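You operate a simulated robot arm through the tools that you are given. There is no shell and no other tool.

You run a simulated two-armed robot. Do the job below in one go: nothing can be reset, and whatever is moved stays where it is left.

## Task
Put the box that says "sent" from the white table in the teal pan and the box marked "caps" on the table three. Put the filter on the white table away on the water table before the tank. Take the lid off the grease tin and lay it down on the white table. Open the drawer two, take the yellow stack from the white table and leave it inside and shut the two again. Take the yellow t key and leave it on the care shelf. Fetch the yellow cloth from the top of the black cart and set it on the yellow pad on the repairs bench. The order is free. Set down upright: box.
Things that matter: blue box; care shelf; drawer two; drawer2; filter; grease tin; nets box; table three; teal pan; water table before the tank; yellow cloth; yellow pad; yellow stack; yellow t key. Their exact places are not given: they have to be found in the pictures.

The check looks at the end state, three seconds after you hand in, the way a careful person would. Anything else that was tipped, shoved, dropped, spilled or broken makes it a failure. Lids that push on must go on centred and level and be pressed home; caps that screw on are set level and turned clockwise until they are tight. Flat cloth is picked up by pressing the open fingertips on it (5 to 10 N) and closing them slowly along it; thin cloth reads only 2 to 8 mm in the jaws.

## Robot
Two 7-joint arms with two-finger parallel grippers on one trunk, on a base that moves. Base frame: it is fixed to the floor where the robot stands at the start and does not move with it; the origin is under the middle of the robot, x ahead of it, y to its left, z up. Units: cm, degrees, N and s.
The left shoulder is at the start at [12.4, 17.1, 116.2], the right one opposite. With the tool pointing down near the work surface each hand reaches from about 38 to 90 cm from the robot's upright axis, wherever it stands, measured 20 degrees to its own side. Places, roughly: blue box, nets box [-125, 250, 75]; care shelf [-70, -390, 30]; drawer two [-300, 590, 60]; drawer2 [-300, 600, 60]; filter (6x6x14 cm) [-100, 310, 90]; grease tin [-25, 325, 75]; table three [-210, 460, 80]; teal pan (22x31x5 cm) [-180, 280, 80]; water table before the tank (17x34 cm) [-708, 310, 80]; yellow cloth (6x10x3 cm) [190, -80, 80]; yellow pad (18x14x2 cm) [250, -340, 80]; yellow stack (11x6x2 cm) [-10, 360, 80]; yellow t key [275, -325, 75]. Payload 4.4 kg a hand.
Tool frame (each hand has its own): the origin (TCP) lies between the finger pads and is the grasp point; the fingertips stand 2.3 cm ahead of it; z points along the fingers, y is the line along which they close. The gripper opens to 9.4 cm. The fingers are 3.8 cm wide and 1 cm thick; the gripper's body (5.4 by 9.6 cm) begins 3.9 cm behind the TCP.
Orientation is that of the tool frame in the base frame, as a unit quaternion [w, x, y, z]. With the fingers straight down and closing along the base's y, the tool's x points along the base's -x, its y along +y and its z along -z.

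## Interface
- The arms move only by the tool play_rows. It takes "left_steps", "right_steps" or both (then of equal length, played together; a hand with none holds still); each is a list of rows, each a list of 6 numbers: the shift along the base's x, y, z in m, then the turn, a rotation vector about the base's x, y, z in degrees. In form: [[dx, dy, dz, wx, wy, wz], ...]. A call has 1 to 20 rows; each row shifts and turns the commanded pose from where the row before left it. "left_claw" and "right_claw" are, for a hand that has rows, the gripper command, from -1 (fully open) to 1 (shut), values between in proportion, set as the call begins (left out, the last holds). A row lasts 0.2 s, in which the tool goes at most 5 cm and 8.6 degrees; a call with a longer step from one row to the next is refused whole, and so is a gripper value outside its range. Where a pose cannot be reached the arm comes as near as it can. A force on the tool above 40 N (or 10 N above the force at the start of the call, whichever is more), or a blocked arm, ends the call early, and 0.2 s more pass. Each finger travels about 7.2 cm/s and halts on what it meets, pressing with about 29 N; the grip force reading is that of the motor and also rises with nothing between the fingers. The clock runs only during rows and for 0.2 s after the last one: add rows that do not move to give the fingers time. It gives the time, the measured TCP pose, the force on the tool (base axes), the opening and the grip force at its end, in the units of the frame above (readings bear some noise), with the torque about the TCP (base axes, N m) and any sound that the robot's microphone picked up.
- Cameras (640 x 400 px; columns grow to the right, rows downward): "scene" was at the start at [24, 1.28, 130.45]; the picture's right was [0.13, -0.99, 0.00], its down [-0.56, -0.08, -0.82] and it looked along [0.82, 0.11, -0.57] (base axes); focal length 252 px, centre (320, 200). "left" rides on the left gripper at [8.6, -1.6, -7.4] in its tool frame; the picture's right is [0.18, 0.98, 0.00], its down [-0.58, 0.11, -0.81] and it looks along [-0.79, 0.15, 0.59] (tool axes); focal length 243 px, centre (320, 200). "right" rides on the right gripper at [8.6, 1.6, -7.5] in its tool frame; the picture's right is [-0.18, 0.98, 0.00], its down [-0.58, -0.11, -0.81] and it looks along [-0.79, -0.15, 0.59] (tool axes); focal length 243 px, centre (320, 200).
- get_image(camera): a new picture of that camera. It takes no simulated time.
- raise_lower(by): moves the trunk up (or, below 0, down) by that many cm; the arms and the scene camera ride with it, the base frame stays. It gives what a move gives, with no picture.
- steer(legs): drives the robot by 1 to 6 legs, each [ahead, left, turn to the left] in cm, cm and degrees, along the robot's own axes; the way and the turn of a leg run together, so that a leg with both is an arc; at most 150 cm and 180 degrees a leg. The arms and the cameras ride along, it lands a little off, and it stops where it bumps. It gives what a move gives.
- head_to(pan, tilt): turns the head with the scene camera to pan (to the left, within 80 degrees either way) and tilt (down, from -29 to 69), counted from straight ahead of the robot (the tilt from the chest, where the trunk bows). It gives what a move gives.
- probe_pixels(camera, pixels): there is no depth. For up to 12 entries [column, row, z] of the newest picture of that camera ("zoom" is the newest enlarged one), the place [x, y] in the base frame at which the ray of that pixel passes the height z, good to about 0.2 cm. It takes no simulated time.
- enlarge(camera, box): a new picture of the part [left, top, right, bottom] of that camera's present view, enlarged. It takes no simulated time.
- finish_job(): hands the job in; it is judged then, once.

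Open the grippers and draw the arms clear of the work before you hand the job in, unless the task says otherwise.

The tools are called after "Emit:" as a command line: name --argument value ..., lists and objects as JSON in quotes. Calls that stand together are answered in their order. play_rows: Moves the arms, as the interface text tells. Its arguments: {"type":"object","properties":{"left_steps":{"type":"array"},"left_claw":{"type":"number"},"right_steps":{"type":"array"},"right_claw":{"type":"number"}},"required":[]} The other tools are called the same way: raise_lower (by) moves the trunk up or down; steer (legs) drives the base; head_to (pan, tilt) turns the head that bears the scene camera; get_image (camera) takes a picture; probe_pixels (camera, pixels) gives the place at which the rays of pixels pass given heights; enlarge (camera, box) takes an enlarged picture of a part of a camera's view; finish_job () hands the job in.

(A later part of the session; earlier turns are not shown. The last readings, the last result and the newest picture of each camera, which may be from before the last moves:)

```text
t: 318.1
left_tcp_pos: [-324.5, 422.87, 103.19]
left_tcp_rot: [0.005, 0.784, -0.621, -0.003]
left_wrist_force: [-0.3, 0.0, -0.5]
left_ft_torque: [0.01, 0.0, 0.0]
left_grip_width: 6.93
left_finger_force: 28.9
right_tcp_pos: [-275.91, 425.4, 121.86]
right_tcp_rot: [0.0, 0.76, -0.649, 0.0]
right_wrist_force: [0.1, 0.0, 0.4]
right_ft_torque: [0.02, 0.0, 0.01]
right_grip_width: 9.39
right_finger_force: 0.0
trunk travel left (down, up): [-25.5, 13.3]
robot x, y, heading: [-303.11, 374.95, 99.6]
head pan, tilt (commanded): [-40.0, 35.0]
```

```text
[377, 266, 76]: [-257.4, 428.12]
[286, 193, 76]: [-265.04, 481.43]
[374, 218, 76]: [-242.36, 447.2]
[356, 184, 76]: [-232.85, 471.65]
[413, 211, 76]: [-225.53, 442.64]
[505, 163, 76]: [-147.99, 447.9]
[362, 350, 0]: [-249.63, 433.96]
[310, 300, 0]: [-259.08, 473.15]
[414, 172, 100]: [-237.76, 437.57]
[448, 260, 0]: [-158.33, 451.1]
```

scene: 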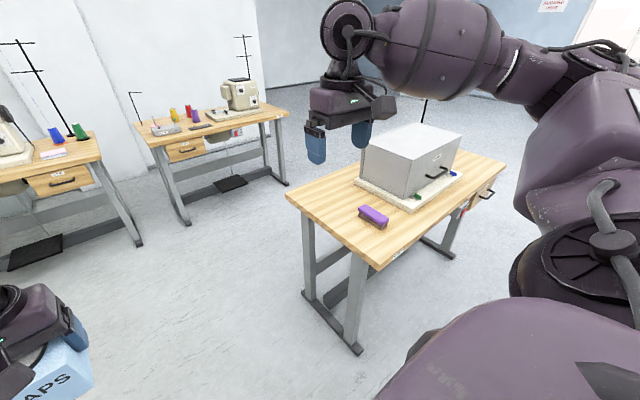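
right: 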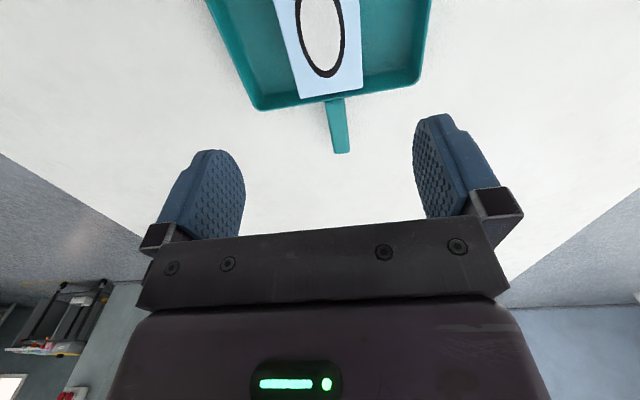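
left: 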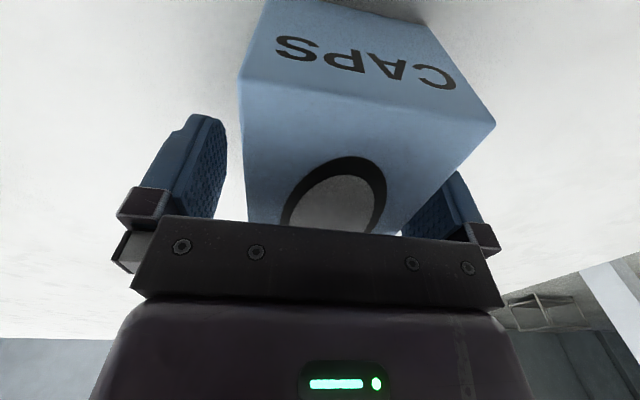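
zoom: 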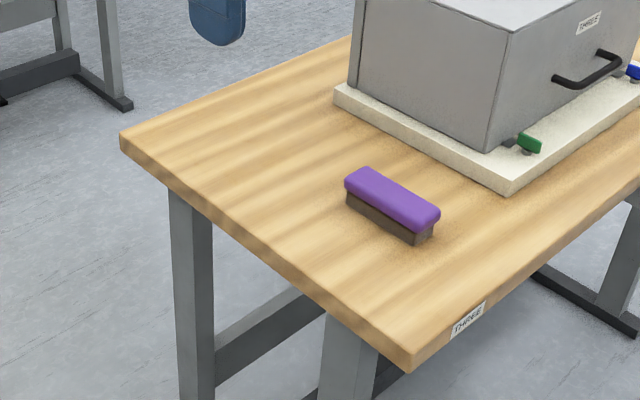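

The free spot at about (−249,466) is best reached from the table's left end. I turn to face +x there, slide left and approach.

Emit:
steer --legs '[[0, 0, -89.6], [0, 67, 0]]'

Emit:
head_to --pan 10 --tilt 35

Emit:
get_image --camera "scene"

```text
t: 328.2
left_tcp_pos: [-266.46, 461.29, 103.23]
left_tcp_rot: [-0.002, -0.117, 0.993, 0.006]
left_wrist_force: [-0.7, -0.2, -0.8]
left_ft_torque: [0.01, -0.01, 0.01]
left_grip_width: 6.97
left_finger_force: 28.7
right_tcp_pos: [-263.74, 412.77, 121.72]
right_tcp_rot: [0.0, -0.081, 0.997, 0.0]
right_wrist_force: [0.8, 0.3, -0.2]
right_ft_torque: [0.0, 0.01, 0.02]
right_grip_width: 9.39
right_finger_force: 0.1
trunk travel left (down, up): [-25.5, 13.3]
robot x, y, heading: [-314.36, 439.64, 9.6]
head pan, tilt (commanded): [-40.0, 35.0]
```

```text
t: 329.4
left_tcp_pos: [-266.42, 461.42, 103.14]
left_tcp_rot: [-0.002, -0.117, 0.993, 0.005]
left_wrist_force: [-0.2, -0.5, -0.8]
left_ft_torque: [-0.01, 0.02, -0.01]
left_grip_width: 6.96
left_finger_force: 28.8
right_tcp_pos: [-263.63, 412.84, 121.89]
right_tcp_rot: [0.0, -0.081, 0.997, 0.0]
right_wrist_force: [0.0, -0.2, 0.0]
right_ft_torque: [-0.01, -0.01, 0.02]
right_grip_width: 9.39
right_finger_force: 0.0
trunk travel left (down, up): [-25.5, 13.3]
robot x, y, heading: [-314.28, 439.59, 9.7]
head pan, tilt (commanded): [10.0, 35.0]
```

```text
taken
```

scene: 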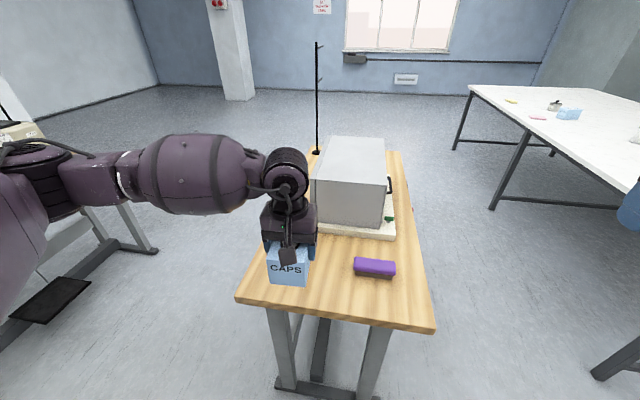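

I drive 12 cm closer and check the spot.

Emit:
steer --legs '[[12, 0, 0]]'

Emit:
get_image --camera "scene"

Emit:
probe_pixels --camera "scene" --pixels '[[320, 240, 76], [395, 290, 76], [350, 290, 76], [395, 285, 70]]'

```text
t: 330.6
left_tcp_pos: [-254.41, 463.28, 103.11]
left_tcp_rot: [-0.002, -0.116, 0.993, 0.005]
left_wrist_force: [0.0, -0.4, -1.7]
left_ft_torque: [0.0, 0.03, -0.01]
left_grip_width: 6.99
left_finger_force: 28.3
right_tcp_pos: [-251.89, 414.69, 121.98]
right_tcp_rot: [0.0, -0.079, 0.997, 0.001]
right_wrist_force: [0.7, 0.0, -0.5]
right_ft_torque: [-0.02, 0.02, -0.01]
right_grip_width: 9.41
right_finger_force: 0.1
trunk travel left (down, up): [-25.5, 13.3]
robot x, y, heading: [-302.49, 441.64, 9.6]
head pan, tilt (commanded): [10.0, 35.0]
```

```text
taken
```

scene: 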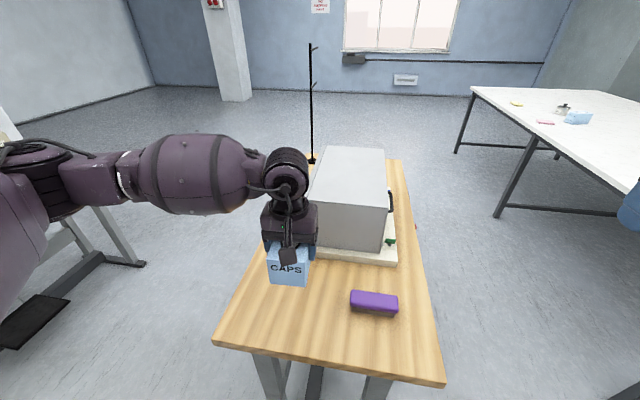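

```text
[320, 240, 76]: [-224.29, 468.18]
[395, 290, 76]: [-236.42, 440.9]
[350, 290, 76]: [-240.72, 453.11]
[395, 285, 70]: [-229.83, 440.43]
```

I shift 5 cm inward and lower toward the table (expected contact near TCP z≈81).

Emit:
play_rows --left_steps '[[0.025, 0.004, -0.02, 0, 0, 0], [0.024, 0.003, -0.03, 0, 0, 0], [0, 0, -0.04, 0, 0, 0], [0, 0, -0.04, 0, 0, 0], [0, 0, -0.03, 0, 0, 0], [0, 0, 0, 0, 0, 0]]'

Emit:
get_image --camera "scene"

```text
t: 332.0
left_tcp_pos: [-249.59, 463.96, 87.13]
left_tcp_rot: [-0.001, -0.115, 0.993, 0.006]
left_wrist_force: [0.9, 0.4, -0.6]
left_ft_torque: [0.01, 0.01, -0.02]
left_grip_width: 6.98
left_finger_force: 29.1
right_tcp_pos: [-251.92, 414.68, 121.88]
right_tcp_rot: [0.0, -0.078, 0.997, 0.0]
right_wrist_force: [-0.1, 0.9, -0.4]
right_ft_torque: [-0.03, 0.02, -0.01]
right_grip_width: 9.4
right_finger_force: 0.1
trunk travel left (down, up): [-25.5, 13.3]
robot x, y, heading: [-302.56, 442.07, 9.5]
head pan, tilt (commanded): [10.0, 35.0]
```

```text
taken
```

scene: 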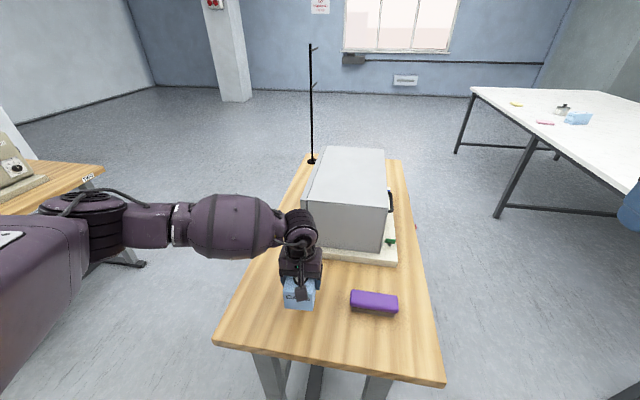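

Now slow steps down to contact.

Emit:
play_rows --left_steps '[[0, 0, -0.01, 0, 0, 0], [0, 0, -0.01, 0, 0, 0], [0, 0, -0.008, 0, 0, 0], [0, 0, -0.006, 0, 0, 0], [0, 0, -0.004, 0, 0, 0], [0, 0, 0, 0, 0, 0]]'

Emit:
play_rows --left_steps '[[0, 0, -0.003, 0, 0, 0], [0, 0, -0.003, 0, 0, 0], [0, 0, -0.003, 0, 0, 0], [0, 0, 0, 0, 0, 0]]'

Emit:
enlarge --camera "scene" --box '[230, 240, 410, 352]'

```text
t: 333.4
left_tcp_pos: [-249.53, 463.98, 83.34]
left_tcp_rot: [-0.002, -0.115, 0.993, 0.005]
left_wrist_force: [-0.8, 0.5, -0.7]
left_ft_torque: [0.03, 0.01, 0.0]
left_grip_width: 6.96
left_finger_force: 29.7
right_tcp_pos: [-251.86, 414.59, 121.95]
right_tcp_rot: [0.0, -0.079, 0.997, 0.0]
right_wrist_force: [-0.4, -0.3, -0.6]
right_ft_torque: [0.03, 0.0, 0.01]
right_grip_width: 9.41
right_finger_force: 0.0
trunk travel left (down, up): [-25.5, 13.3]
robot x, y, heading: [-302.14, 441.74, 9.4]
head pan, tilt (commanded): [10.0, 35.0]
```

```text
t: 334.4
left_tcp_pos: [-249.58, 463.99, 82.38]
left_tcp_rot: [-0.001, -0.115, 0.993, 0.005]
left_wrist_force: [-1.1, -0.5, -0.1]
left_ft_torque: [0.0, 0.02, -0.02]
left_grip_width: 6.98
left_finger_force: 28.8
right_tcp_pos: [-252.04, 414.59, 121.98]
right_tcp_rot: [0.001, -0.079, 0.997, 0.0]
right_wrist_force: [-0.6, -0.2, 0.1]
right_ft_torque: [0.01, -0.01, -0.02]
right_grip_width: 9.39
right_finger_force: 0.0
trunk travel left (down, up): [-25.5, 13.3]
robot x, y, heading: [-302.44, 441.73, 9.5]
head pan, tilt (commanded): [10.0, 35.0]
```

```text
3.56 times, centred on (320, 296) of scene
```

zoom: 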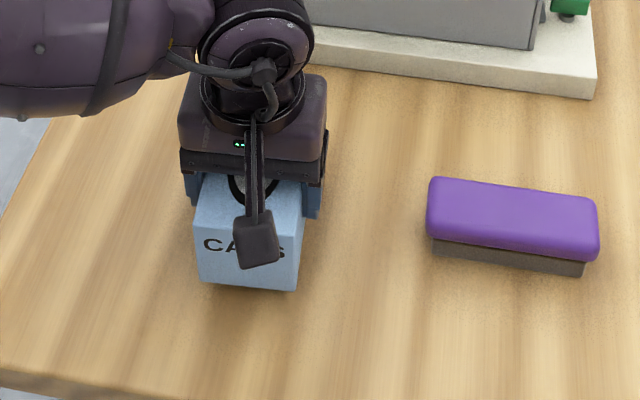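

Emit:
play_rows --left_steps '[[0, 0, -0.004, 0, 0, 0], [0, 0, -0.003, 0, 0, 0], [0, 0, -0.003, 0, 0, 0], [0, 0, 0, 0, 0, 0]]'

Emit:
play_rows --left_steps '[[0, 0, -0.003, 0, 0, 0], [0, 0, -0.003, 0, 0, 0], [0, 0, 0, 0, 0, 0]]'

```text
t: 335.4
left_tcp_pos: [-249.73, 463.95, 81.55]
left_tcp_rot: [-0.003, -0.115, 0.993, 0.005]
left_wrist_force: [0.3, -0.2, -0.9]
left_ft_torque: [-0.01, 0.03, 0.02]
left_grip_width: 6.97
left_finger_force: 28.9
right_tcp_pos: [-251.97, 414.66, 121.92]
right_tcp_rot: [0.0, -0.078, 0.997, 0.001]
right_wrist_force: [0.2, -0.7, -0.4]
right_ft_torque: [-0.02, 0.01, -0.01]
right_grip_width: 9.41
right_finger_force: 0.1
trunk travel left (down, up): [-25.5, 13.3]
robot x, y, heading: [-302.85, 441.8, 9.5]
head pan, tilt (commanded): [10.0, 35.0]
```

```text
t: 336.2
left_tcp_pos: [-249.72, 463.83, 81.13]
left_tcp_rot: [-0.001, -0.116, 0.993, 0.005]
left_wrist_force: [-1.6, 2.4, 12.0]
left_ft_torque: [-0.46, 0.54, -0.12]
left_grip_width: 6.95
left_finger_force: 28.7
right_tcp_pos: [-252.05, 414.6, 121.99]
right_tcp_rot: [0.001, -0.079, 0.997, 0.0]
right_wrist_force: [-0.2, -0.3, -0.4]
right_ft_torque: [-0.01, -0.01, -0.02]
right_grip_width: 9.38
right_finger_force: 0.0
trunk travel left (down, up): [-25.5, 13.3]
robot x, y, heading: [-302.79, 441.58, 9.4]
head pan, tilt (commanded): [10.0, 35.0]
```

Contact (12 N) at TCP z≈81.1. I open and rise.

Emit:
play_rows --left_steps '[[0, 0, 0, 0, 0, 0], [0, 0, 0, 0, 0, 0], [0, 0, 0, 0, 0, 0]]' --left_claw -1

Emit:
play_rows --left_steps '[[0, 0, 0.02, 0, 0, 0], [0, 0, 0.03, 0, 0, 0], [0, 0, 0.04, 0, 0, 0], [0, 0, 0.04, 0, 0, 0], [0, 0, 0.04, 0, 0, 0], [0, 0, 0.04, 0, 0, 0], [0, 0, 0.04, 0, 0, 0], [0, 0, 0, 0, 0, 0]]'

Emit:
get_image --camera "scene"

Emit:
get_image --camera "left"

```text
t: 337.0
left_tcp_pos: [-249.67, 463.86, 80.88]
left_tcp_rot: [-0.002, -0.115, 0.993, 0.005]
left_wrist_force: [-0.4, 0.1, -0.5]
left_ft_torque: [0.01, 0.02, 0.04]
left_grip_width: 9.4
left_finger_force: 0.0
right_tcp_pos: [-252.11, 414.66, 121.86]
right_tcp_rot: [0.001, -0.078, 0.997, 0.0]
right_wrist_force: [1.1, 0.6, 0.2]
right_ft_torque: [-0.03, -0.01, 0.01]
right_grip_width: 9.39
right_finger_force: 0.0
trunk travel left (down, up): [-25.5, 13.3]
robot x, y, heading: [-302.26, 441.78, 9.5]
head pan, tilt (commanded): [10.0, 35.0]
```

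```text
t: 338.8
left_tcp_pos: [-249.78, 463.84, 106.06]
left_tcp_rot: [-0.003, -0.115, 0.993, 0.006]
left_wrist_force: [-0.5, 1.0, -0.9]
left_ft_torque: [0.02, -0.02, -0.02]
left_grip_width: 9.4
left_finger_force: 0.0
right_tcp_pos: [-252.05, 414.65, 121.89]
right_tcp_rot: [0.0, -0.079, 0.997, -0.001]
right_wrist_force: [0.2, -0.3, -0.2]
right_ft_torque: [-0.02, -0.07, 0.01]
right_grip_width: 9.39
right_finger_force: 0.1
trunk travel left (down, up): [-25.5, 13.3]
robot x, y, heading: [-302.21, 441.9, 9.5]
head pan, tilt (commanded): [10.0, 35.0]
```

```text
taken
```

scene: 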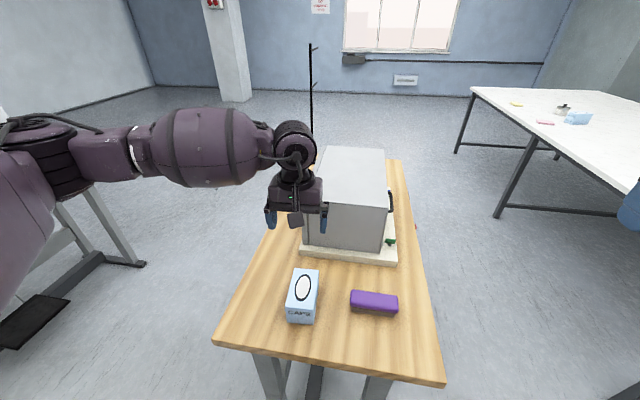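

```text
taken
```

left: 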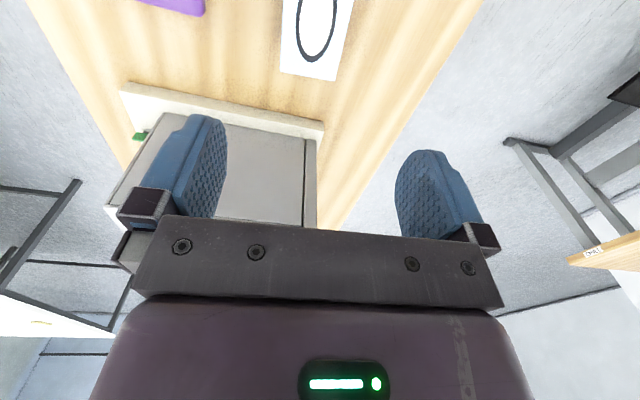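

CAPS stands upright on table three. Next I open drawer two: I back off, turn left to face table two and approach it.

Emit:
steer --legs '[[-15, 0, 0], [0, 0, 90.5], [60, 0, 0]]'

Emit:
head_to --pan -25 --tilt 35

Emit:
get_image --camera "scene"

```text
t: 347.0
left_tcp_pos: [-350.41, 550.75, 106.08]
left_tcp_rot: [0.004, 0.786, -0.618, -0.002]
left_wrist_force: [0.6, 0.4, 0.0]
left_ft_torque: [0.0, -0.03, -0.01]
left_grip_width: 9.4
left_finger_force: 0.0
right_tcp_pos: [-301.22, 548.88, 121.87]
right_tcp_rot: [0.0, 0.763, -0.646, 0.0]
right_wrist_force: [0.2, 0.2, 1.1]
right_ft_torque: [0.01, -0.01, -0.02]
right_grip_width: 9.38
right_finger_force: 0.0
trunk travel left (down, up): [-25.5, 13.3]
robot x, y, heading: [-327.83, 498.02, 99.9]
head pan, tilt (commanded): [10.0, 35.0]
```

```text
t: 348.0
left_tcp_pos: [-350.3, 550.76, 106.04]
left_tcp_rot: [0.005, 0.786, -0.618, -0.002]
left_wrist_force: [-0.2, 0.4, 0.5]
left_ft_torque: [0.02, 0.01, -0.02]
left_grip_width: 9.41
left_finger_force: 0.1
right_tcp_pos: [-301.17, 548.83, 121.87]
right_tcp_rot: [0.0, 0.763, -0.646, 0.0]
right_wrist_force: [0.5, 0.4, 0.2]
right_ft_torque: [-0.03, 0.01, -0.01]
right_grip_width: 9.38
right_finger_force: 0.0
trunk travel left (down, up): [-25.5, 13.3]
robot x, y, heading: [-327.98, 497.78, 99.8]
head pan, tilt (commanded): [-25.0, 35.0]
```

```text
taken
```

scene: 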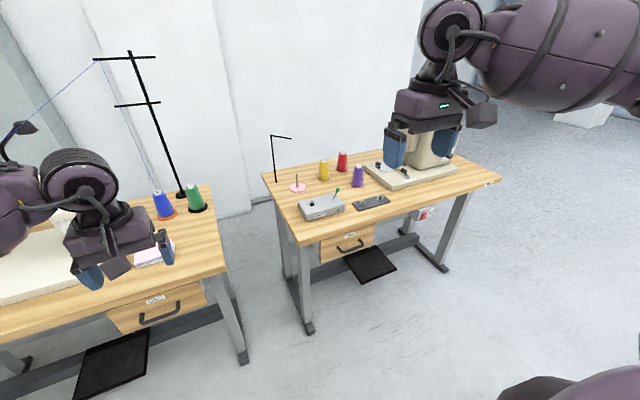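

The left hand hovers near table one's cones; I move right 30 cm, away from them, and look at drawer two.

Emit:
steer --legs '[[0, -30, 0]]'

Emit:
head_to --pan -10 --tilt 38

Emit:
get_image --camera "scene"

Emit:
enlarge --camera "scene" --box '[240, 180, 400, 280]'

```text
t: 351.2
left_tcp_pos: [-321.21, 555.88, 106.11]
left_tcp_rot: [0.005, 0.788, -0.616, -0.003]
left_wrist_force: [-0.2, 1.0, 0.5]
left_ft_torque: [0.04, -0.01, 0.02]
left_grip_width: 9.4
left_finger_force: 0.1
right_tcp_pos: [-271.83, 554.33, 121.88]
right_tcp_rot: [-0.001, 0.764, -0.645, 0.0]
right_wrist_force: [-0.1, 0.1, -0.6]
right_ft_torque: [0.01, 0.04, 0.01]
right_grip_width: 9.41
right_finger_force: 0.1
trunk travel left (down, up): [-25.5, 13.3]
robot x, y, heading: [-298.53, 503.31, 100.1]
head pan, tilt (commanded): [-25.0, 35.0]
```

```text
t: 352.0
left_tcp_pos: [-321.06, 555.94, 106.04]
left_tcp_rot: [0.005, 0.788, -0.616, -0.003]
left_wrist_force: [0.3, -0.7, -0.1]
left_ft_torque: [0.02, 0.02, -0.01]
left_grip_width: 9.41
left_finger_force: 0.0
right_tcp_pos: [-271.87, 554.27, 121.98]
right_tcp_rot: [0.001, 0.764, -0.645, 0.0]
right_wrist_force: [-0.2, -0.6, -0.8]
right_ft_torque: [-0.02, 0.01, -0.01]
right_grip_width: 9.42
right_finger_force: 0.0
trunk travel left (down, up): [-25.5, 13.3]
robot x, y, heading: [-298.49, 503.37, 100.4]
head pan, tilt (commanded): [-10.0, 38.0]
```

```text
taken
```

scene: 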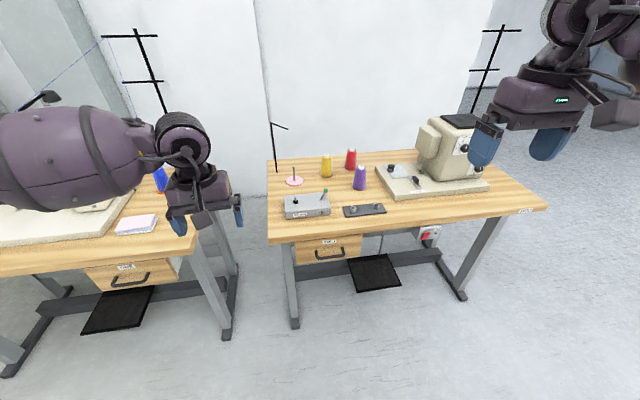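

```text
4.00 times, centred on (320, 230) of scene
```

zoom: 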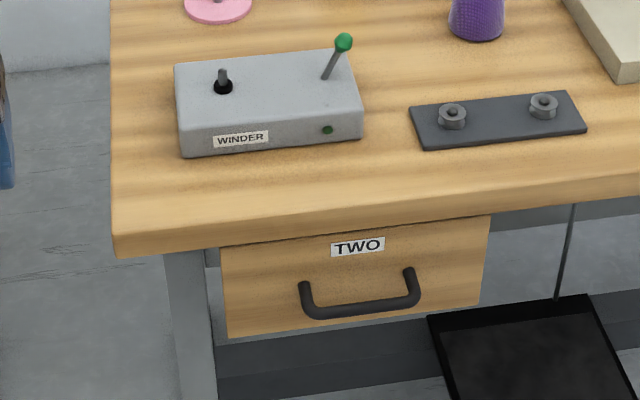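

I record rays to the handle and drawer corners, then lower the trunk 18 cm for a second, flatter view.

Emit:
probe_pixels --camera "zoom" --pixels '[[314, 312, 60], [314, 312, 70], [412, 300, 60], [412, 300, 70], [220, 250, 60], [220, 250, 70], [490, 215, 60], [490, 215, 70], [228, 338, 55], [228, 338, 65], [115, 235, 76], [638, 185, 76]]'

Emit:
raise_lower --by -20

Emit:
head_to --pan -8 --tilt 30

Emit:
get_image --camera "scene"

Emit:
enlarge --camera "scene" --box '[240, 200, 400, 300]'

```text
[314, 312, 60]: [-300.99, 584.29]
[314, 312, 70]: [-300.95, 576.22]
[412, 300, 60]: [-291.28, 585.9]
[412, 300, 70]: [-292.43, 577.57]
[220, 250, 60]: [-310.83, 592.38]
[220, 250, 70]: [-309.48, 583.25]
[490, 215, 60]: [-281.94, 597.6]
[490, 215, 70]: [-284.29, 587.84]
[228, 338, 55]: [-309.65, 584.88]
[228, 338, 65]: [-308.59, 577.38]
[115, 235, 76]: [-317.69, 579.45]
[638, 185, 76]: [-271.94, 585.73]
```

```text
t: 354.2
left_tcp_pos: [-321.12, 555.94, 86.06]
left_tcp_rot: [0.005, 0.788, -0.615, -0.003]
left_wrist_force: [0.0, 0.3, -0.1]
left_ft_torque: [-0.01, 0.01, 0.04]
left_grip_width: 9.4
left_finger_force: 0.0
right_tcp_pos: [-271.84, 554.67, 101.61]
right_tcp_rot: [0.005, 0.764, -0.645, 0.005]
right_wrist_force: [-0.3, 0.9, 0.3]
right_ft_torque: [-0.01, 0.0, 0.0]
right_grip_width: 9.4
right_finger_force: 0.0
trunk travel left (down, up): [-5.5, 33.3]
robot x, y, heading: [-298.3, 503.25, 100.2]
head pan, tilt (commanded): [-10.0, 38.0]
```

```text
t: 354.9
left_tcp_pos: [-321.07, 555.9, 86.05]
left_tcp_rot: [0.006, 0.788, -0.615, -0.001]
left_wrist_force: [0.1, -0.8, 0.0]
left_ft_torque: [-0.05, 0.0, -0.01]
left_grip_width: 9.42
left_finger_force: 0.1
right_tcp_pos: [-271.93, 554.63, 101.62]
right_tcp_rot: [0.007, 0.765, -0.645, 0.007]
right_wrist_force: [-0.4, 0.1, 0.0]
right_ft_torque: [0.01, -0.02, -0.04]
right_grip_width: 9.39
right_finger_force: 0.1
trunk travel left (down, up): [-5.5, 33.3]
robot x, y, heading: [-298.51, 503.67, 100.2]
head pan, tilt (commanded): [-8.0, 30.0]
```

```text
taken
```

scene: 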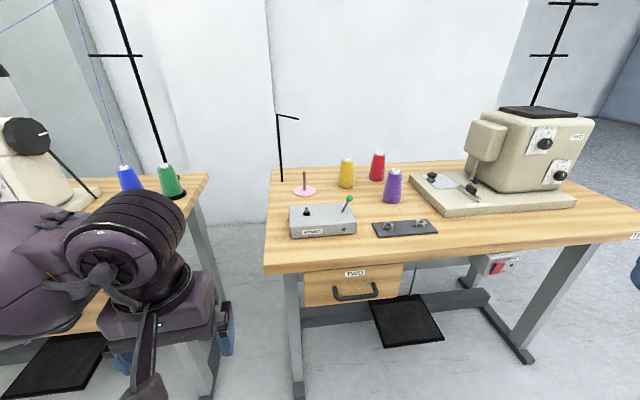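

```text
4.00 times, centred on (320, 250) of scene
```

zoom: 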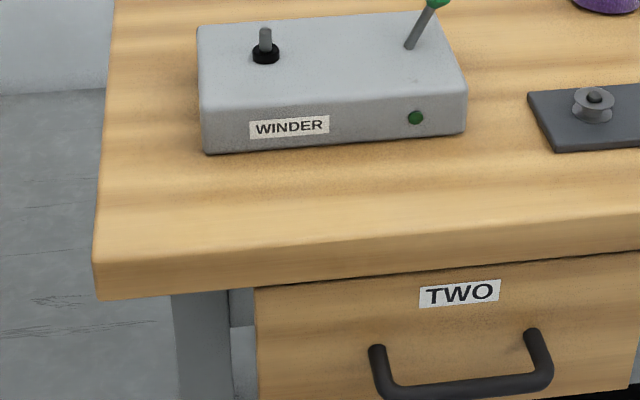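

Emit:
enlarge --camera "scene" --box '[280, 235, 440, 335]'

Emit:
probe_pixels --camera "zoom" --pixels '[[225, 258, 60], [225, 258, 70], [386, 247, 60], [386, 247, 70], [95, 148, 60], [95, 148, 70], [490, 110, 60], [490, 110, 70], [100, 280, 55], [100, 280, 65]]'

```text
4.00 times, centred on (360, 285) of scene
```

zoom: 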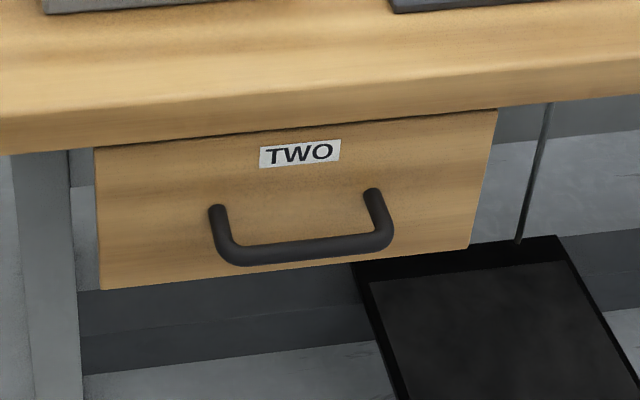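

```text
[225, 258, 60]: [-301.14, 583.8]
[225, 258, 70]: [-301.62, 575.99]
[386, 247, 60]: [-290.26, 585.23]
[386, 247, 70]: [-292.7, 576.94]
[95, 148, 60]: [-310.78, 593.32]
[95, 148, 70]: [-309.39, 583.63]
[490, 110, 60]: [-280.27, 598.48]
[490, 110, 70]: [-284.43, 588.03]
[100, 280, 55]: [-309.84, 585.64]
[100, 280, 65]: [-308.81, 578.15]
```

Lowering the trunk also brings the head forward, so both rays coincide. I use the left hand's camera for a second direction on the handle.

Emit:
get_image --camera "left"

Emit:
get_image --camera "right"

```text
taken
```

left: 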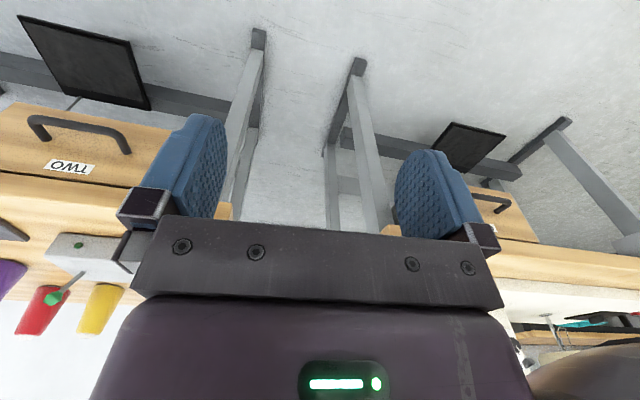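

```text
taken
```

right: 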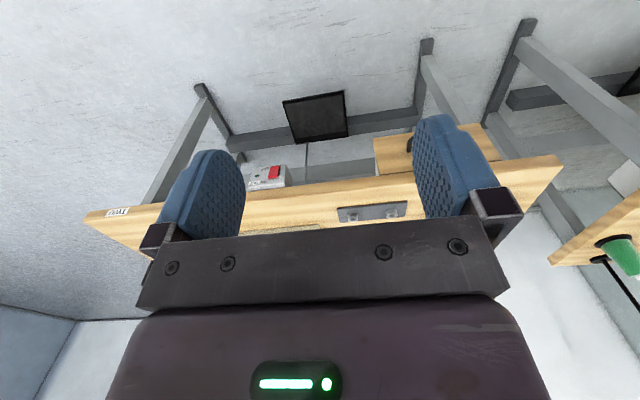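

The left camera sees the TWO drawer's handle. I enlarge and triangulate.

Emit:
enlarge --camera "left" --box '[0, 80, 192, 200]'

Emit:
probe_pixels --camera "zoom" --pixels '[[95, 122, 60], [95, 122, 70], [400, 165, 60], [400, 165, 70], [430, 235, 60], [430, 235, 70], [115, 195, 60], [115, 195, 70], [480, 350, 60], [480, 350, 75]]'

```text
3.33 times, centred on (96, 140) of left
```

zoom: 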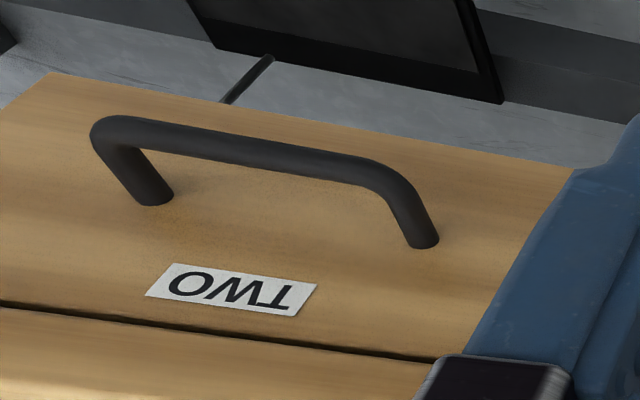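

```text
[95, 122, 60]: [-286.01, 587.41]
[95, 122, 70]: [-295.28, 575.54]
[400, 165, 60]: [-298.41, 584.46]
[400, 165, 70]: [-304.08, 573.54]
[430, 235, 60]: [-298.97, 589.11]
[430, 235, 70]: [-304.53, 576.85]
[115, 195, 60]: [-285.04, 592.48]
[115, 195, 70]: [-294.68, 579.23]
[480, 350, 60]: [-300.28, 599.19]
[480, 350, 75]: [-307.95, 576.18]
```

Emit:
probe_pixels --camera "zoom" --pixels '[[425, 243, 60], [425, 243, 70], [155, 200, 60], [155, 200, 70], [50, 75, 55], [50, 75, 65], [573, 168, 55], [573, 168, 65]]'

Emit:
enlarge --camera "scene" --box '[280, 235, 440, 335]'

Emit:
probe_pixels --camera "zoom" --pixels '[[218, 208, 60], [218, 208, 70], [373, 192, 60], [373, 192, 70], [100, 290, 55], [100, 290, 65], [468, 250, 55], [468, 250, 65], [300, 250, 60], [300, 250, 70]]'

```text
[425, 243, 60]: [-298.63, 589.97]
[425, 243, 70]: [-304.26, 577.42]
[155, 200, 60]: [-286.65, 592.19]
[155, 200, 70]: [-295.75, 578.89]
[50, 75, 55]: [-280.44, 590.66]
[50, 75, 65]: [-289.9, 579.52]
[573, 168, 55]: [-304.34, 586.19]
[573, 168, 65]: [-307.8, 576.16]
```

```text
4.00 times, centred on (360, 285) of scene
```

zoom: 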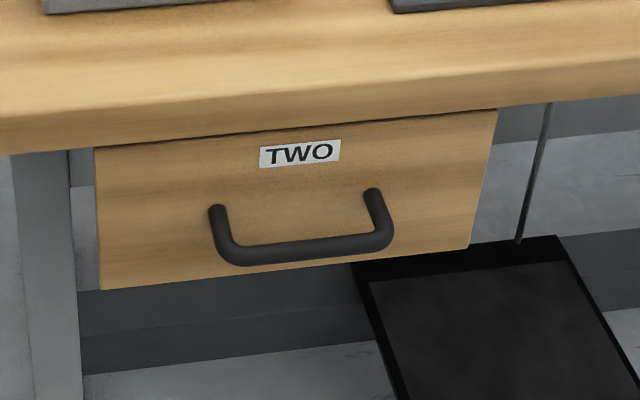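

```text
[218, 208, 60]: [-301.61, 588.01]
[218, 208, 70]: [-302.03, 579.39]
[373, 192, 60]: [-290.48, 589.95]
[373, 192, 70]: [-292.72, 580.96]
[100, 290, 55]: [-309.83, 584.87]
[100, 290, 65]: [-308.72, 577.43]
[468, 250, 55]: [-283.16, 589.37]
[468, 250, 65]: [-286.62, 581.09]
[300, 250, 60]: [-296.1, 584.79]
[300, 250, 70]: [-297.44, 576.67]
```

The handle bar lies near (−296.6,580.4,65.5), about 3.8 cm off the drawer face; the tabletop edge is at y≈582. I'll grip it with the right hand, fingers horizontal and closing vertically. First I extend the right hand a bit and pitch it forward.

Emit:
play_rows --right_steps '[[-0.006, 0.03, -0.01, 0, 0, 0], [-0.006, 0.03, -0.01, 0, 0, 0], [-0.006, 0.03, -0.01, 0, 0, 0], [0, 0, 0, 8.07, 1.46, 0], [0, 0, 0, 8.07, 1.46, 0], [0, 0, 0, 8.07, 1.46, 0], [0, 0, 0, 8.07, 1.46, 0], [0, 0, 0, 8.07, 1.46, 0], [0, 0, 0, 0, 0, 0]]' --right_claw -0.1

Emit:
get_image --camera "scene"

```text
t: 356.9
left_tcp_pos: [-321.18, 555.96, 86.0]
left_tcp_rot: [0.006, 0.788, -0.615, -0.002]
left_wrist_force: [0.4, -0.3, 0.2]
left_ft_torque: [0.0, -0.01, 0.01]
left_grip_width: 9.4
left_finger_force: 0.1
right_tcp_pos: [-272.9, 567.14, 99.4]
right_tcp_rot: [-0.216, 0.719, -0.606, -0.263]
right_wrist_force: [0.4, 0.6, -0.2]
right_ft_torque: [0.0, -0.02, -0.03]
right_grip_width: 5.15
right_finger_force: 0.0
right hand out of reach, approached as far as the arm can: row 7, 8
trunk travel left (down, up): [-5.5, 33.3]
robot x, y, heading: [-298.31, 503.46, 100.4]
head pan, tilt (commanded): [-8.0, 30.0]
```

```text
taken
```

scene: 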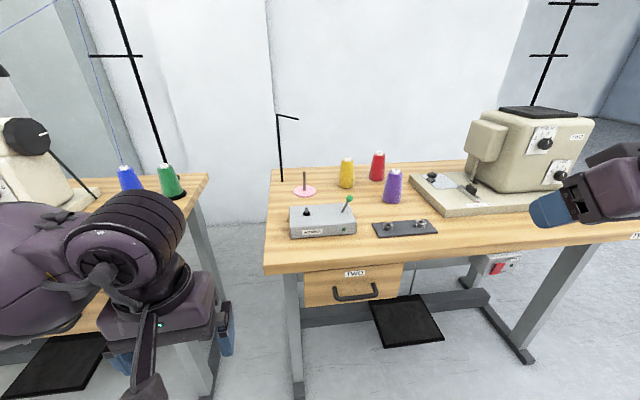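

Pitch stalled at 40° because the arm is folded there. I lower the hand to z≈70 in front of the table, where the arm is more open, and continue the pitch.

Emit:
play_rows --right_steps '[[0, 0, -0.03, 0, 0, 0], [-0.01, 0, -0.035, 0, 0, 0], [-0.015, 0, -0.035, 0, 0, 0], [-0.015, 0, -0.035, 0, 0, 0], [-0.015, 0, -0.035, 0, 0, 0], [-0.015, 0, -0.035, 0, 0, 0], [-0.015, 0, -0.035, 0, 0, 0], [-0.01, 0, -0.03, 0, 0, 0], [0, 0, 0, 0, 0, 0]]'

Emit:
get_image --camera "scene"

```text
t: 358.9
left_tcp_pos: [-320.92, 556.1, 86.04]
left_tcp_rot: [0.006, 0.788, -0.616, -0.002]
left_wrist_force: [0.1, 0.6, 0.7]
left_ft_torque: [0.0, 0.0, 0.02]
left_grip_width: 9.39
left_finger_force: 0.0
right_tcp_pos: [-282.25, 569.94, 75.14]
right_tcp_rot: [-0.224, 0.716, -0.6, -0.279]
right_wrist_force: [2.2, -2.9, -6.7]
right_ft_torque: [0.38, 0.17, 0.06]
right_grip_width: 5.15
right_finger_force: 0.1
right hand out of reach, approached as far as the arm can: row 1, 2, 8
trunk travel left (down, up): [-5.5, 33.3]
robot x, y, heading: [-298.65, 503.52, 100.4]
head pan, tilt (commanded): [-8.0, 30.0]
```

```text
taken
```

scene: 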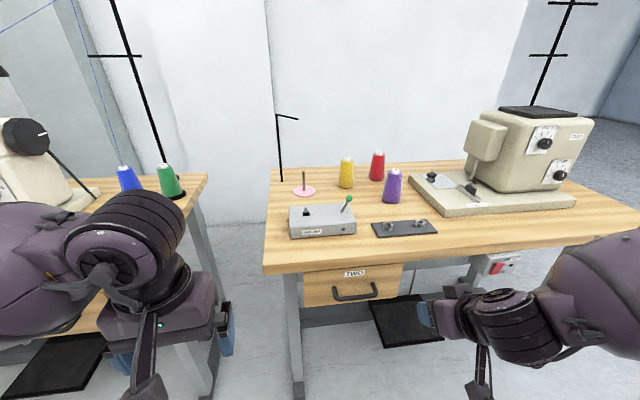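

There is a small force on the right hand; I check it with a still row and the right camera.

Emit:
play_rows --right_steps '[[0, 0, 0, 0, 0, 0], [0, 0, 0, 0, 0, 0]]'

Emit:
get_image --camera "right"

Emit:
head_to --pan -35 --tilt 45

Emit:
get_image --camera "scene"

```text
t: 359.5
left_tcp_pos: [-321.13, 555.94, 85.99]
left_tcp_rot: [0.005, 0.788, -0.615, -0.002]
left_wrist_force: [-0.6, 0.3, -0.4]
left_ft_torque: [-0.02, 0.0, 0.0]
left_grip_width: 9.38
left_finger_force: 0.1
right_tcp_pos: [-281.61, 568.68, 73.62]
right_tcp_rot: [-0.217, 0.718, -0.608, -0.259]
right_wrist_force: [0.4, 0.9, -0.7]
right_ft_torque: [0.02, -0.01, -0.01]
right_grip_width: 5.18
right_finger_force: 0.0
trunk travel left (down, up): [-5.5, 33.3]
robot x, y, heading: [-298.65, 503.47, 100.4]
head pan, tilt (commanded): [-8.0, 30.0]
```

```text
taken
```

right: 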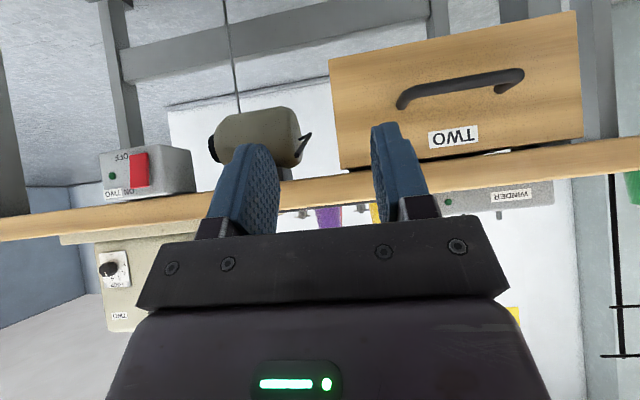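

```text
t: 360.4
left_tcp_pos: [-321.15, 555.95, 86.1]
left_tcp_rot: [0.005, 0.788, -0.616, -0.002]
left_wrist_force: [0.1, -0.1, 0.4]
left_ft_torque: [-0.01, 0.03, -0.01]
left_grip_width: 9.39
left_finger_force: 0.1
right_tcp_pos: [-281.61, 568.73, 73.58]
right_tcp_rot: [-0.216, 0.719, -0.606, -0.262]
right_wrist_force: [0.3, -0.2, -0.1]
right_ft_torque: [-0.03, -0.02, -0.02]
right_grip_width: 5.16
right_finger_force: 0.1
trunk travel left (down, up): [-5.5, 33.3]
robot x, y, heading: [-298.8, 503.55, 100.3]
head pan, tilt (commanded): [-35.0, 45.0]
```

```text
taken
```

scene: 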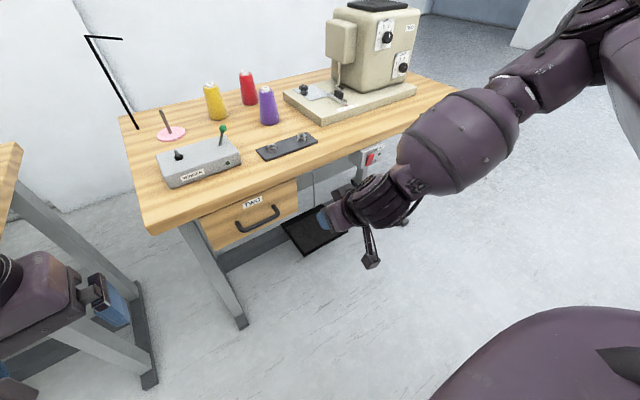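

No real contact. The right camera sees drawer TWO well. I continue pitching here in a few rows.

Emit:
play_rows --right_steps '[[0, -0.005, -0.005, 7, 1.27, 0], [0, -0.005, -0.005, 7, 1.27, 0], [0, -0.005, -0.005, 7, 1.27, 0], [0, -0.005, -0.005, 7, 1.27, 0], [0, 0, 0, 0, 0, 0]]'

Emit:
get_image --camera "right"

```text
t: 361.6
left_tcp_pos: [-321.13, 555.84, 86.03]
left_tcp_rot: [0.006, 0.788, -0.615, -0.002]
left_wrist_force: [-0.1, 0.0, 1.3]
left_ft_torque: [0.0, -0.02, -0.02]
left_grip_width: 9.39
left_finger_force: 0.1
right_tcp_pos: [-285.48, 573.92, 84.93]
right_tcp_rot: [-0.303, 0.677, -0.569, -0.355]
right_wrist_force: [0.7, -0.9, 0.8]
right_ft_torque: [-0.02, 0.0, -0.01]
right_grip_width: 5.14
right_finger_force: 0.1
right hand out of reach, approached as far as the arm can: row 1, 2, 3, 4
trunk travel left (down, up): [-5.5, 33.3]
robot x, y, heading: [-298.31, 503.22, 100.1]
head pan, tilt (commanded): [-35.0, 45.0]
```

```text
taken
```

right: 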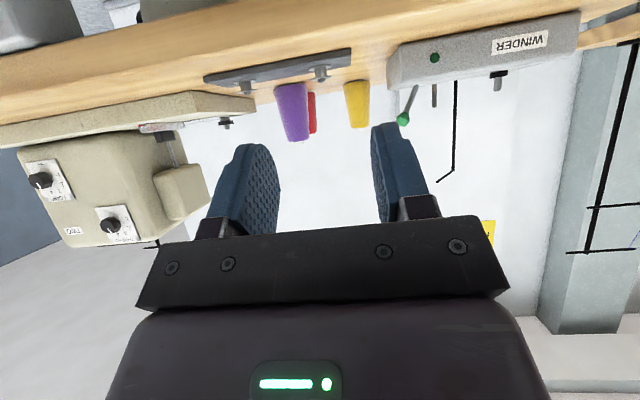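

The arm prefers to be further out/lower. I lower to z≈64 in front of the drawer and then continue the pitch there.

Emit:
play_rows --right_steps '[[-0.004, -0.02, -0.03, 0, 0, 0], [-0.004, -0.02, -0.035, 0, 0, 0], [-0.004, -0.02, -0.035, 0, 0, 0], [-0.004, -0.01, -0.035, 0, 0, 0], [-0.004, 0, -0.035, 0, 0, 0], [-0.004, 0, -0.035, 0, 0, 0], [0, 0, 0, 0, 0, 0]]'

Emit:
get_image --camera "scene"

```text
t: 363.2
left_tcp_pos: [-321.03, 555.96, 86.02]
left_tcp_rot: [0.005, 0.788, -0.616, -0.002]
left_wrist_force: [0.0, -0.2, -0.2]
left_ft_torque: [0.0, -0.01, 0.03]
left_grip_width: 9.42
left_finger_force: 0.2
right_tcp_pos: [-285.86, 573.43, 84.53]
right_tcp_rot: [-0.304, 0.677, -0.57, -0.352]
right_wrist_force: [-0.4, -0.4, 0.8]
right_ft_torque: [-0.02, -0.01, 0.0]
right_grip_width: 5.17
right_finger_force: 0.1
right hand out of reach, approached as far as the arm can: row 1, 2, 3, 4, 5, 6
trunk travel left (down, up): [-5.5, 33.3]
robot x, y, heading: [-298.17, 503.14, 100.4]
head pan, tilt (commanded): [-35.0, 45.0]
```

```text
taken
```

scene: 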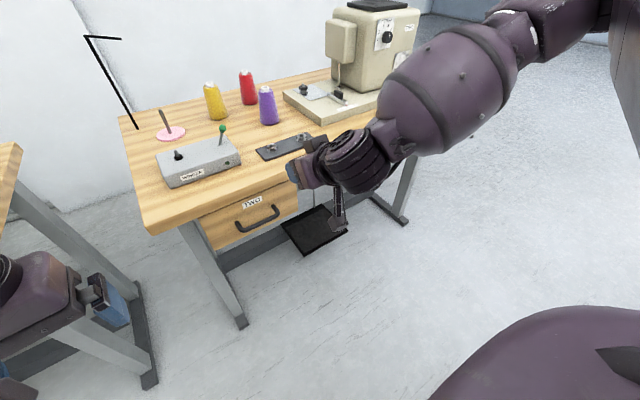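

The wrist is at its straight limit at ~55° pitch, so a fully horizontal tool isn't available this way. I'll instead grip the bar with about 45° pitch and the jaws closing in the vertical plane. First I back the pitch off.

Emit:
play_rows --right_steps '[[0, -0.01, 0, -7, -1.27, 0], [0, -0.01, 0, -7, -1.27, 0], [0, -0.01, 0, -7, -1.27, 0], [0, -0.01, -0.01, -7, -1.27, 0], [0, -0.01, -0.01, -7, -1.27, 0], [0, 0, 0, 0, 0, 0]]'

Emit:
play_rows --right_steps '[[0, -0.01, 0, -7, -1.27, 0], [0, -0.01, 0, -7, -1.27, 0], [0, -0.01, 0, 0, 0, 0], [0, 0, 0, 0, 0, 0]]'

Emit:
get_image --camera "scene"

```text
t: 364.6
left_tcp_pos: [-321.02, 556.01, 86.0]
left_tcp_rot: [0.005, 0.789, -0.615, -0.002]
left_wrist_force: [-0.6, 0.0, 0.6]
left_ft_torque: [-0.01, 0.0, -0.03]
left_grip_width: 9.41
left_finger_force: 0.0
right_tcp_pos: [-285.87, 568.43, 82.61]
right_tcp_rot: [-0.116, 0.755, -0.632, -0.13]
right_wrist_force: [-0.2, -0.1, 0.1]
right_ft_torque: [0.0, -0.01, 0.01]
right_grip_width: 5.18
right_finger_force: 0.1
trunk travel left (down, up): [-5.5, 33.3]
robot x, y, heading: [-298.99, 503.63, 100.3]
head pan, tilt (commanded): [-35.0, 45.0]
```

```text
t: 365.6
left_tcp_pos: [-321.2, 555.94, 85.99]
left_tcp_rot: [0.005, 0.788, -0.615, -0.001]
left_wrist_force: [0.2, -0.3, 0.3]
left_ft_torque: [0.0, 0.01, 0.03]
left_grip_width: 9.41
left_finger_force: 0.1
right_tcp_pos: [-285.8, 565.46, 82.61]
right_tcp_rot: [-0.037, 0.767, -0.64, -0.033]
right_wrist_force: [-1.2, 0.1, -0.4]
right_ft_torque: [-0.01, -0.02, 0.03]
right_grip_width: 5.16
right_finger_force: 0.1
trunk travel left (down, up): [-5.5, 33.3]
robot x, y, heading: [-298.14, 503.33, 100.4]
head pan, tilt (commanded): [-35.0, 45.0]
```

```text
taken
```

scene: 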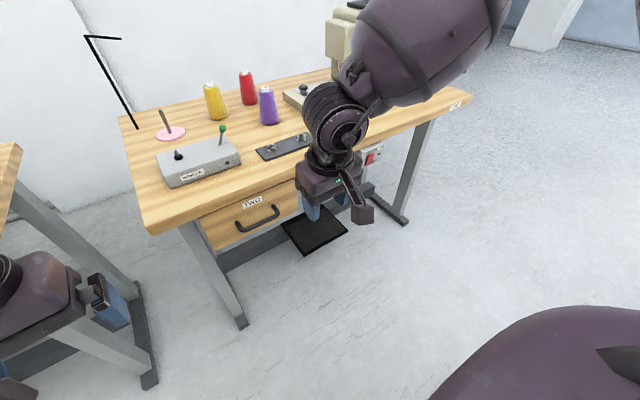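

Now I turn the right hand −90° about the vertical so the jaws close along the pull direction.

Emit:
play_rows --right_steps '[[0, 0, 0, -2, -0.5, -8], [0, 0, 0, -2, -0.5, -8], [0, 0, 0, -1.5, -0.4, -8.2], [0, 0, 0, 0, 0, -8.2], [0, 0, 0, 0, 0, -8.2], [0, 0, 0, 0, 0, -8.2], [0, 0, 0, 0, 0, -8.2], [0, 0, 0, 0, 0, -8.2], [0, 0, 0, 0, 0, -8.2], [0, 0, 0, 0, 0, -8.2], [0, 0, 0, 0, 0, -8.2], [0, 0, 0, 0, 0, 0]]'

Emit:
get_image --camera "scene"

Emit:
get_image --camera "right"

```text
t: 368.2
left_tcp_pos: [-321.14, 555.88, 86.08]
left_tcp_rot: [0.005, 0.788, -0.616, -0.001]
left_wrist_force: [0.3, -0.7, 0.1]
left_ft_torque: [-0.04, -0.01, -0.02]
left_grip_width: 9.41
left_finger_force: 0.1
right_tcp_pos: [-285.9, 565.53, 82.46]
right_tcp_rot: [0.006, -0.091, 0.996, -0.019]
right_wrist_force: [-0.1, -0.1, 0.7]
right_ft_torque: [-0.02, 0.01, -0.01]
right_grip_width: 5.2
right_finger_force: 0.0
trunk travel left (down, up): [-5.5, 33.3]
robot x, y, heading: [-298.21, 503.09, 100.5]
head pan, tilt (commanded): [-35.0, 45.0]
```

```text
taken
```

scene: 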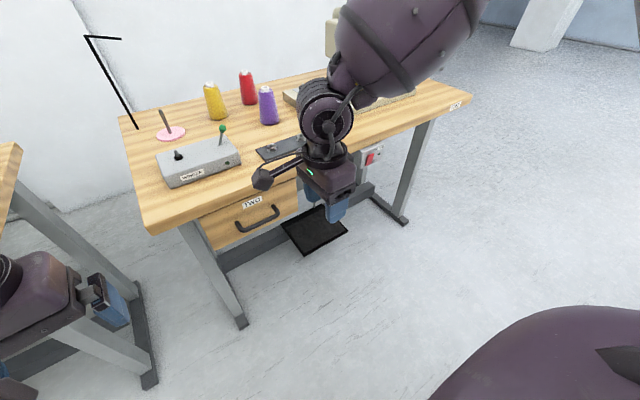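

```text
taken
```

right: 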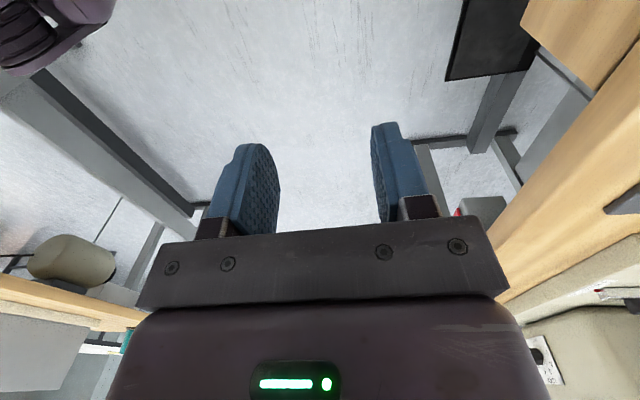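

The jaws now close along the forward direction. I lower in front of the drawer and pitch forward 41°.

Emit:
play_rows --right_steps '[[-0.005, 0, -0.02, 0, 0, 0], [-0.005, 0, -0.02, 0, 0, 0], [-0.005, -0.005, -0.02, 8.1, 1.35, 0], [-0.005, -0.005, -0.02, 8.1, 1.35, 0], [-0.005, -0.005, -0.02, 8.1, 1.35, 0], [-0.005, 0, -0.02, 8.1, 1.35, 0], [0, 0, -0.02, 8.1, 1.35, 0], [0, 0, 0, 0, 0, 0]]'

Emit:
get_image --camera "scene"

Emit:
get_image --camera "right"

```text
t: 370.0
left_tcp_pos: [-321.04, 555.87, 86.11]
left_tcp_rot: [0.006, 0.788, -0.615, -0.002]
left_wrist_force: [-0.2, -0.1, 0.6]
left_ft_torque: [0.0, 0.01, 0.01]
left_grip_width: 9.4
left_finger_force: 0.1
right_tcp_pos: [-288.86, 564.07, 69.16]
right_tcp_rot: [-0.019, -0.085, 0.947, 0.31]
right_wrist_force: [0.6, 1.0, 0.0]
right_ft_torque: [0.0, 0.03, 0.02]
right_grip_width: 5.16
right_finger_force: 0.0
right hand out of reach, approached as far as the arm can: row 7
trunk travel left (down, up): [-5.5, 33.3]
robot x, y, heading: [-298.45, 503.1, 100.0]
head pan, tilt (commanded): [-35.0, 45.0]
```

```text
taken
```

scene: 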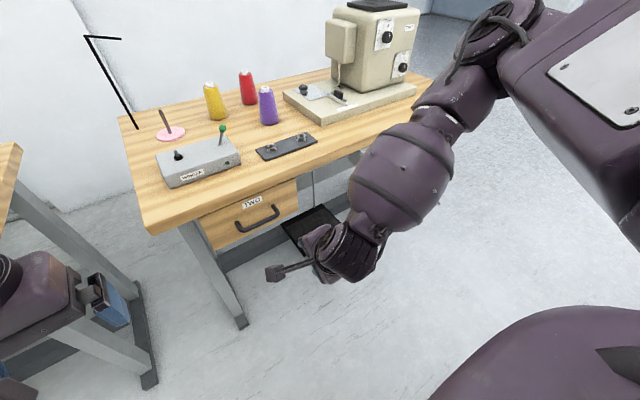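

```text
taken
```

right: 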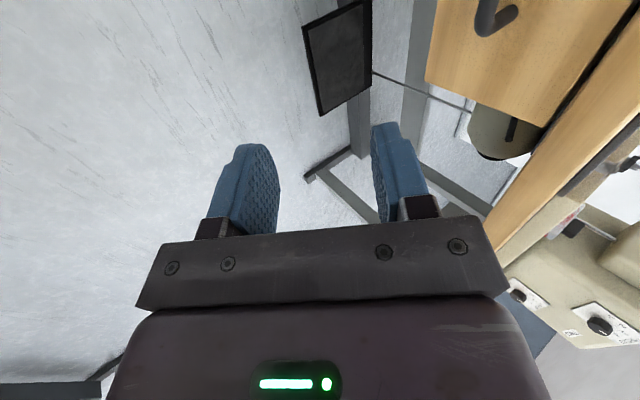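

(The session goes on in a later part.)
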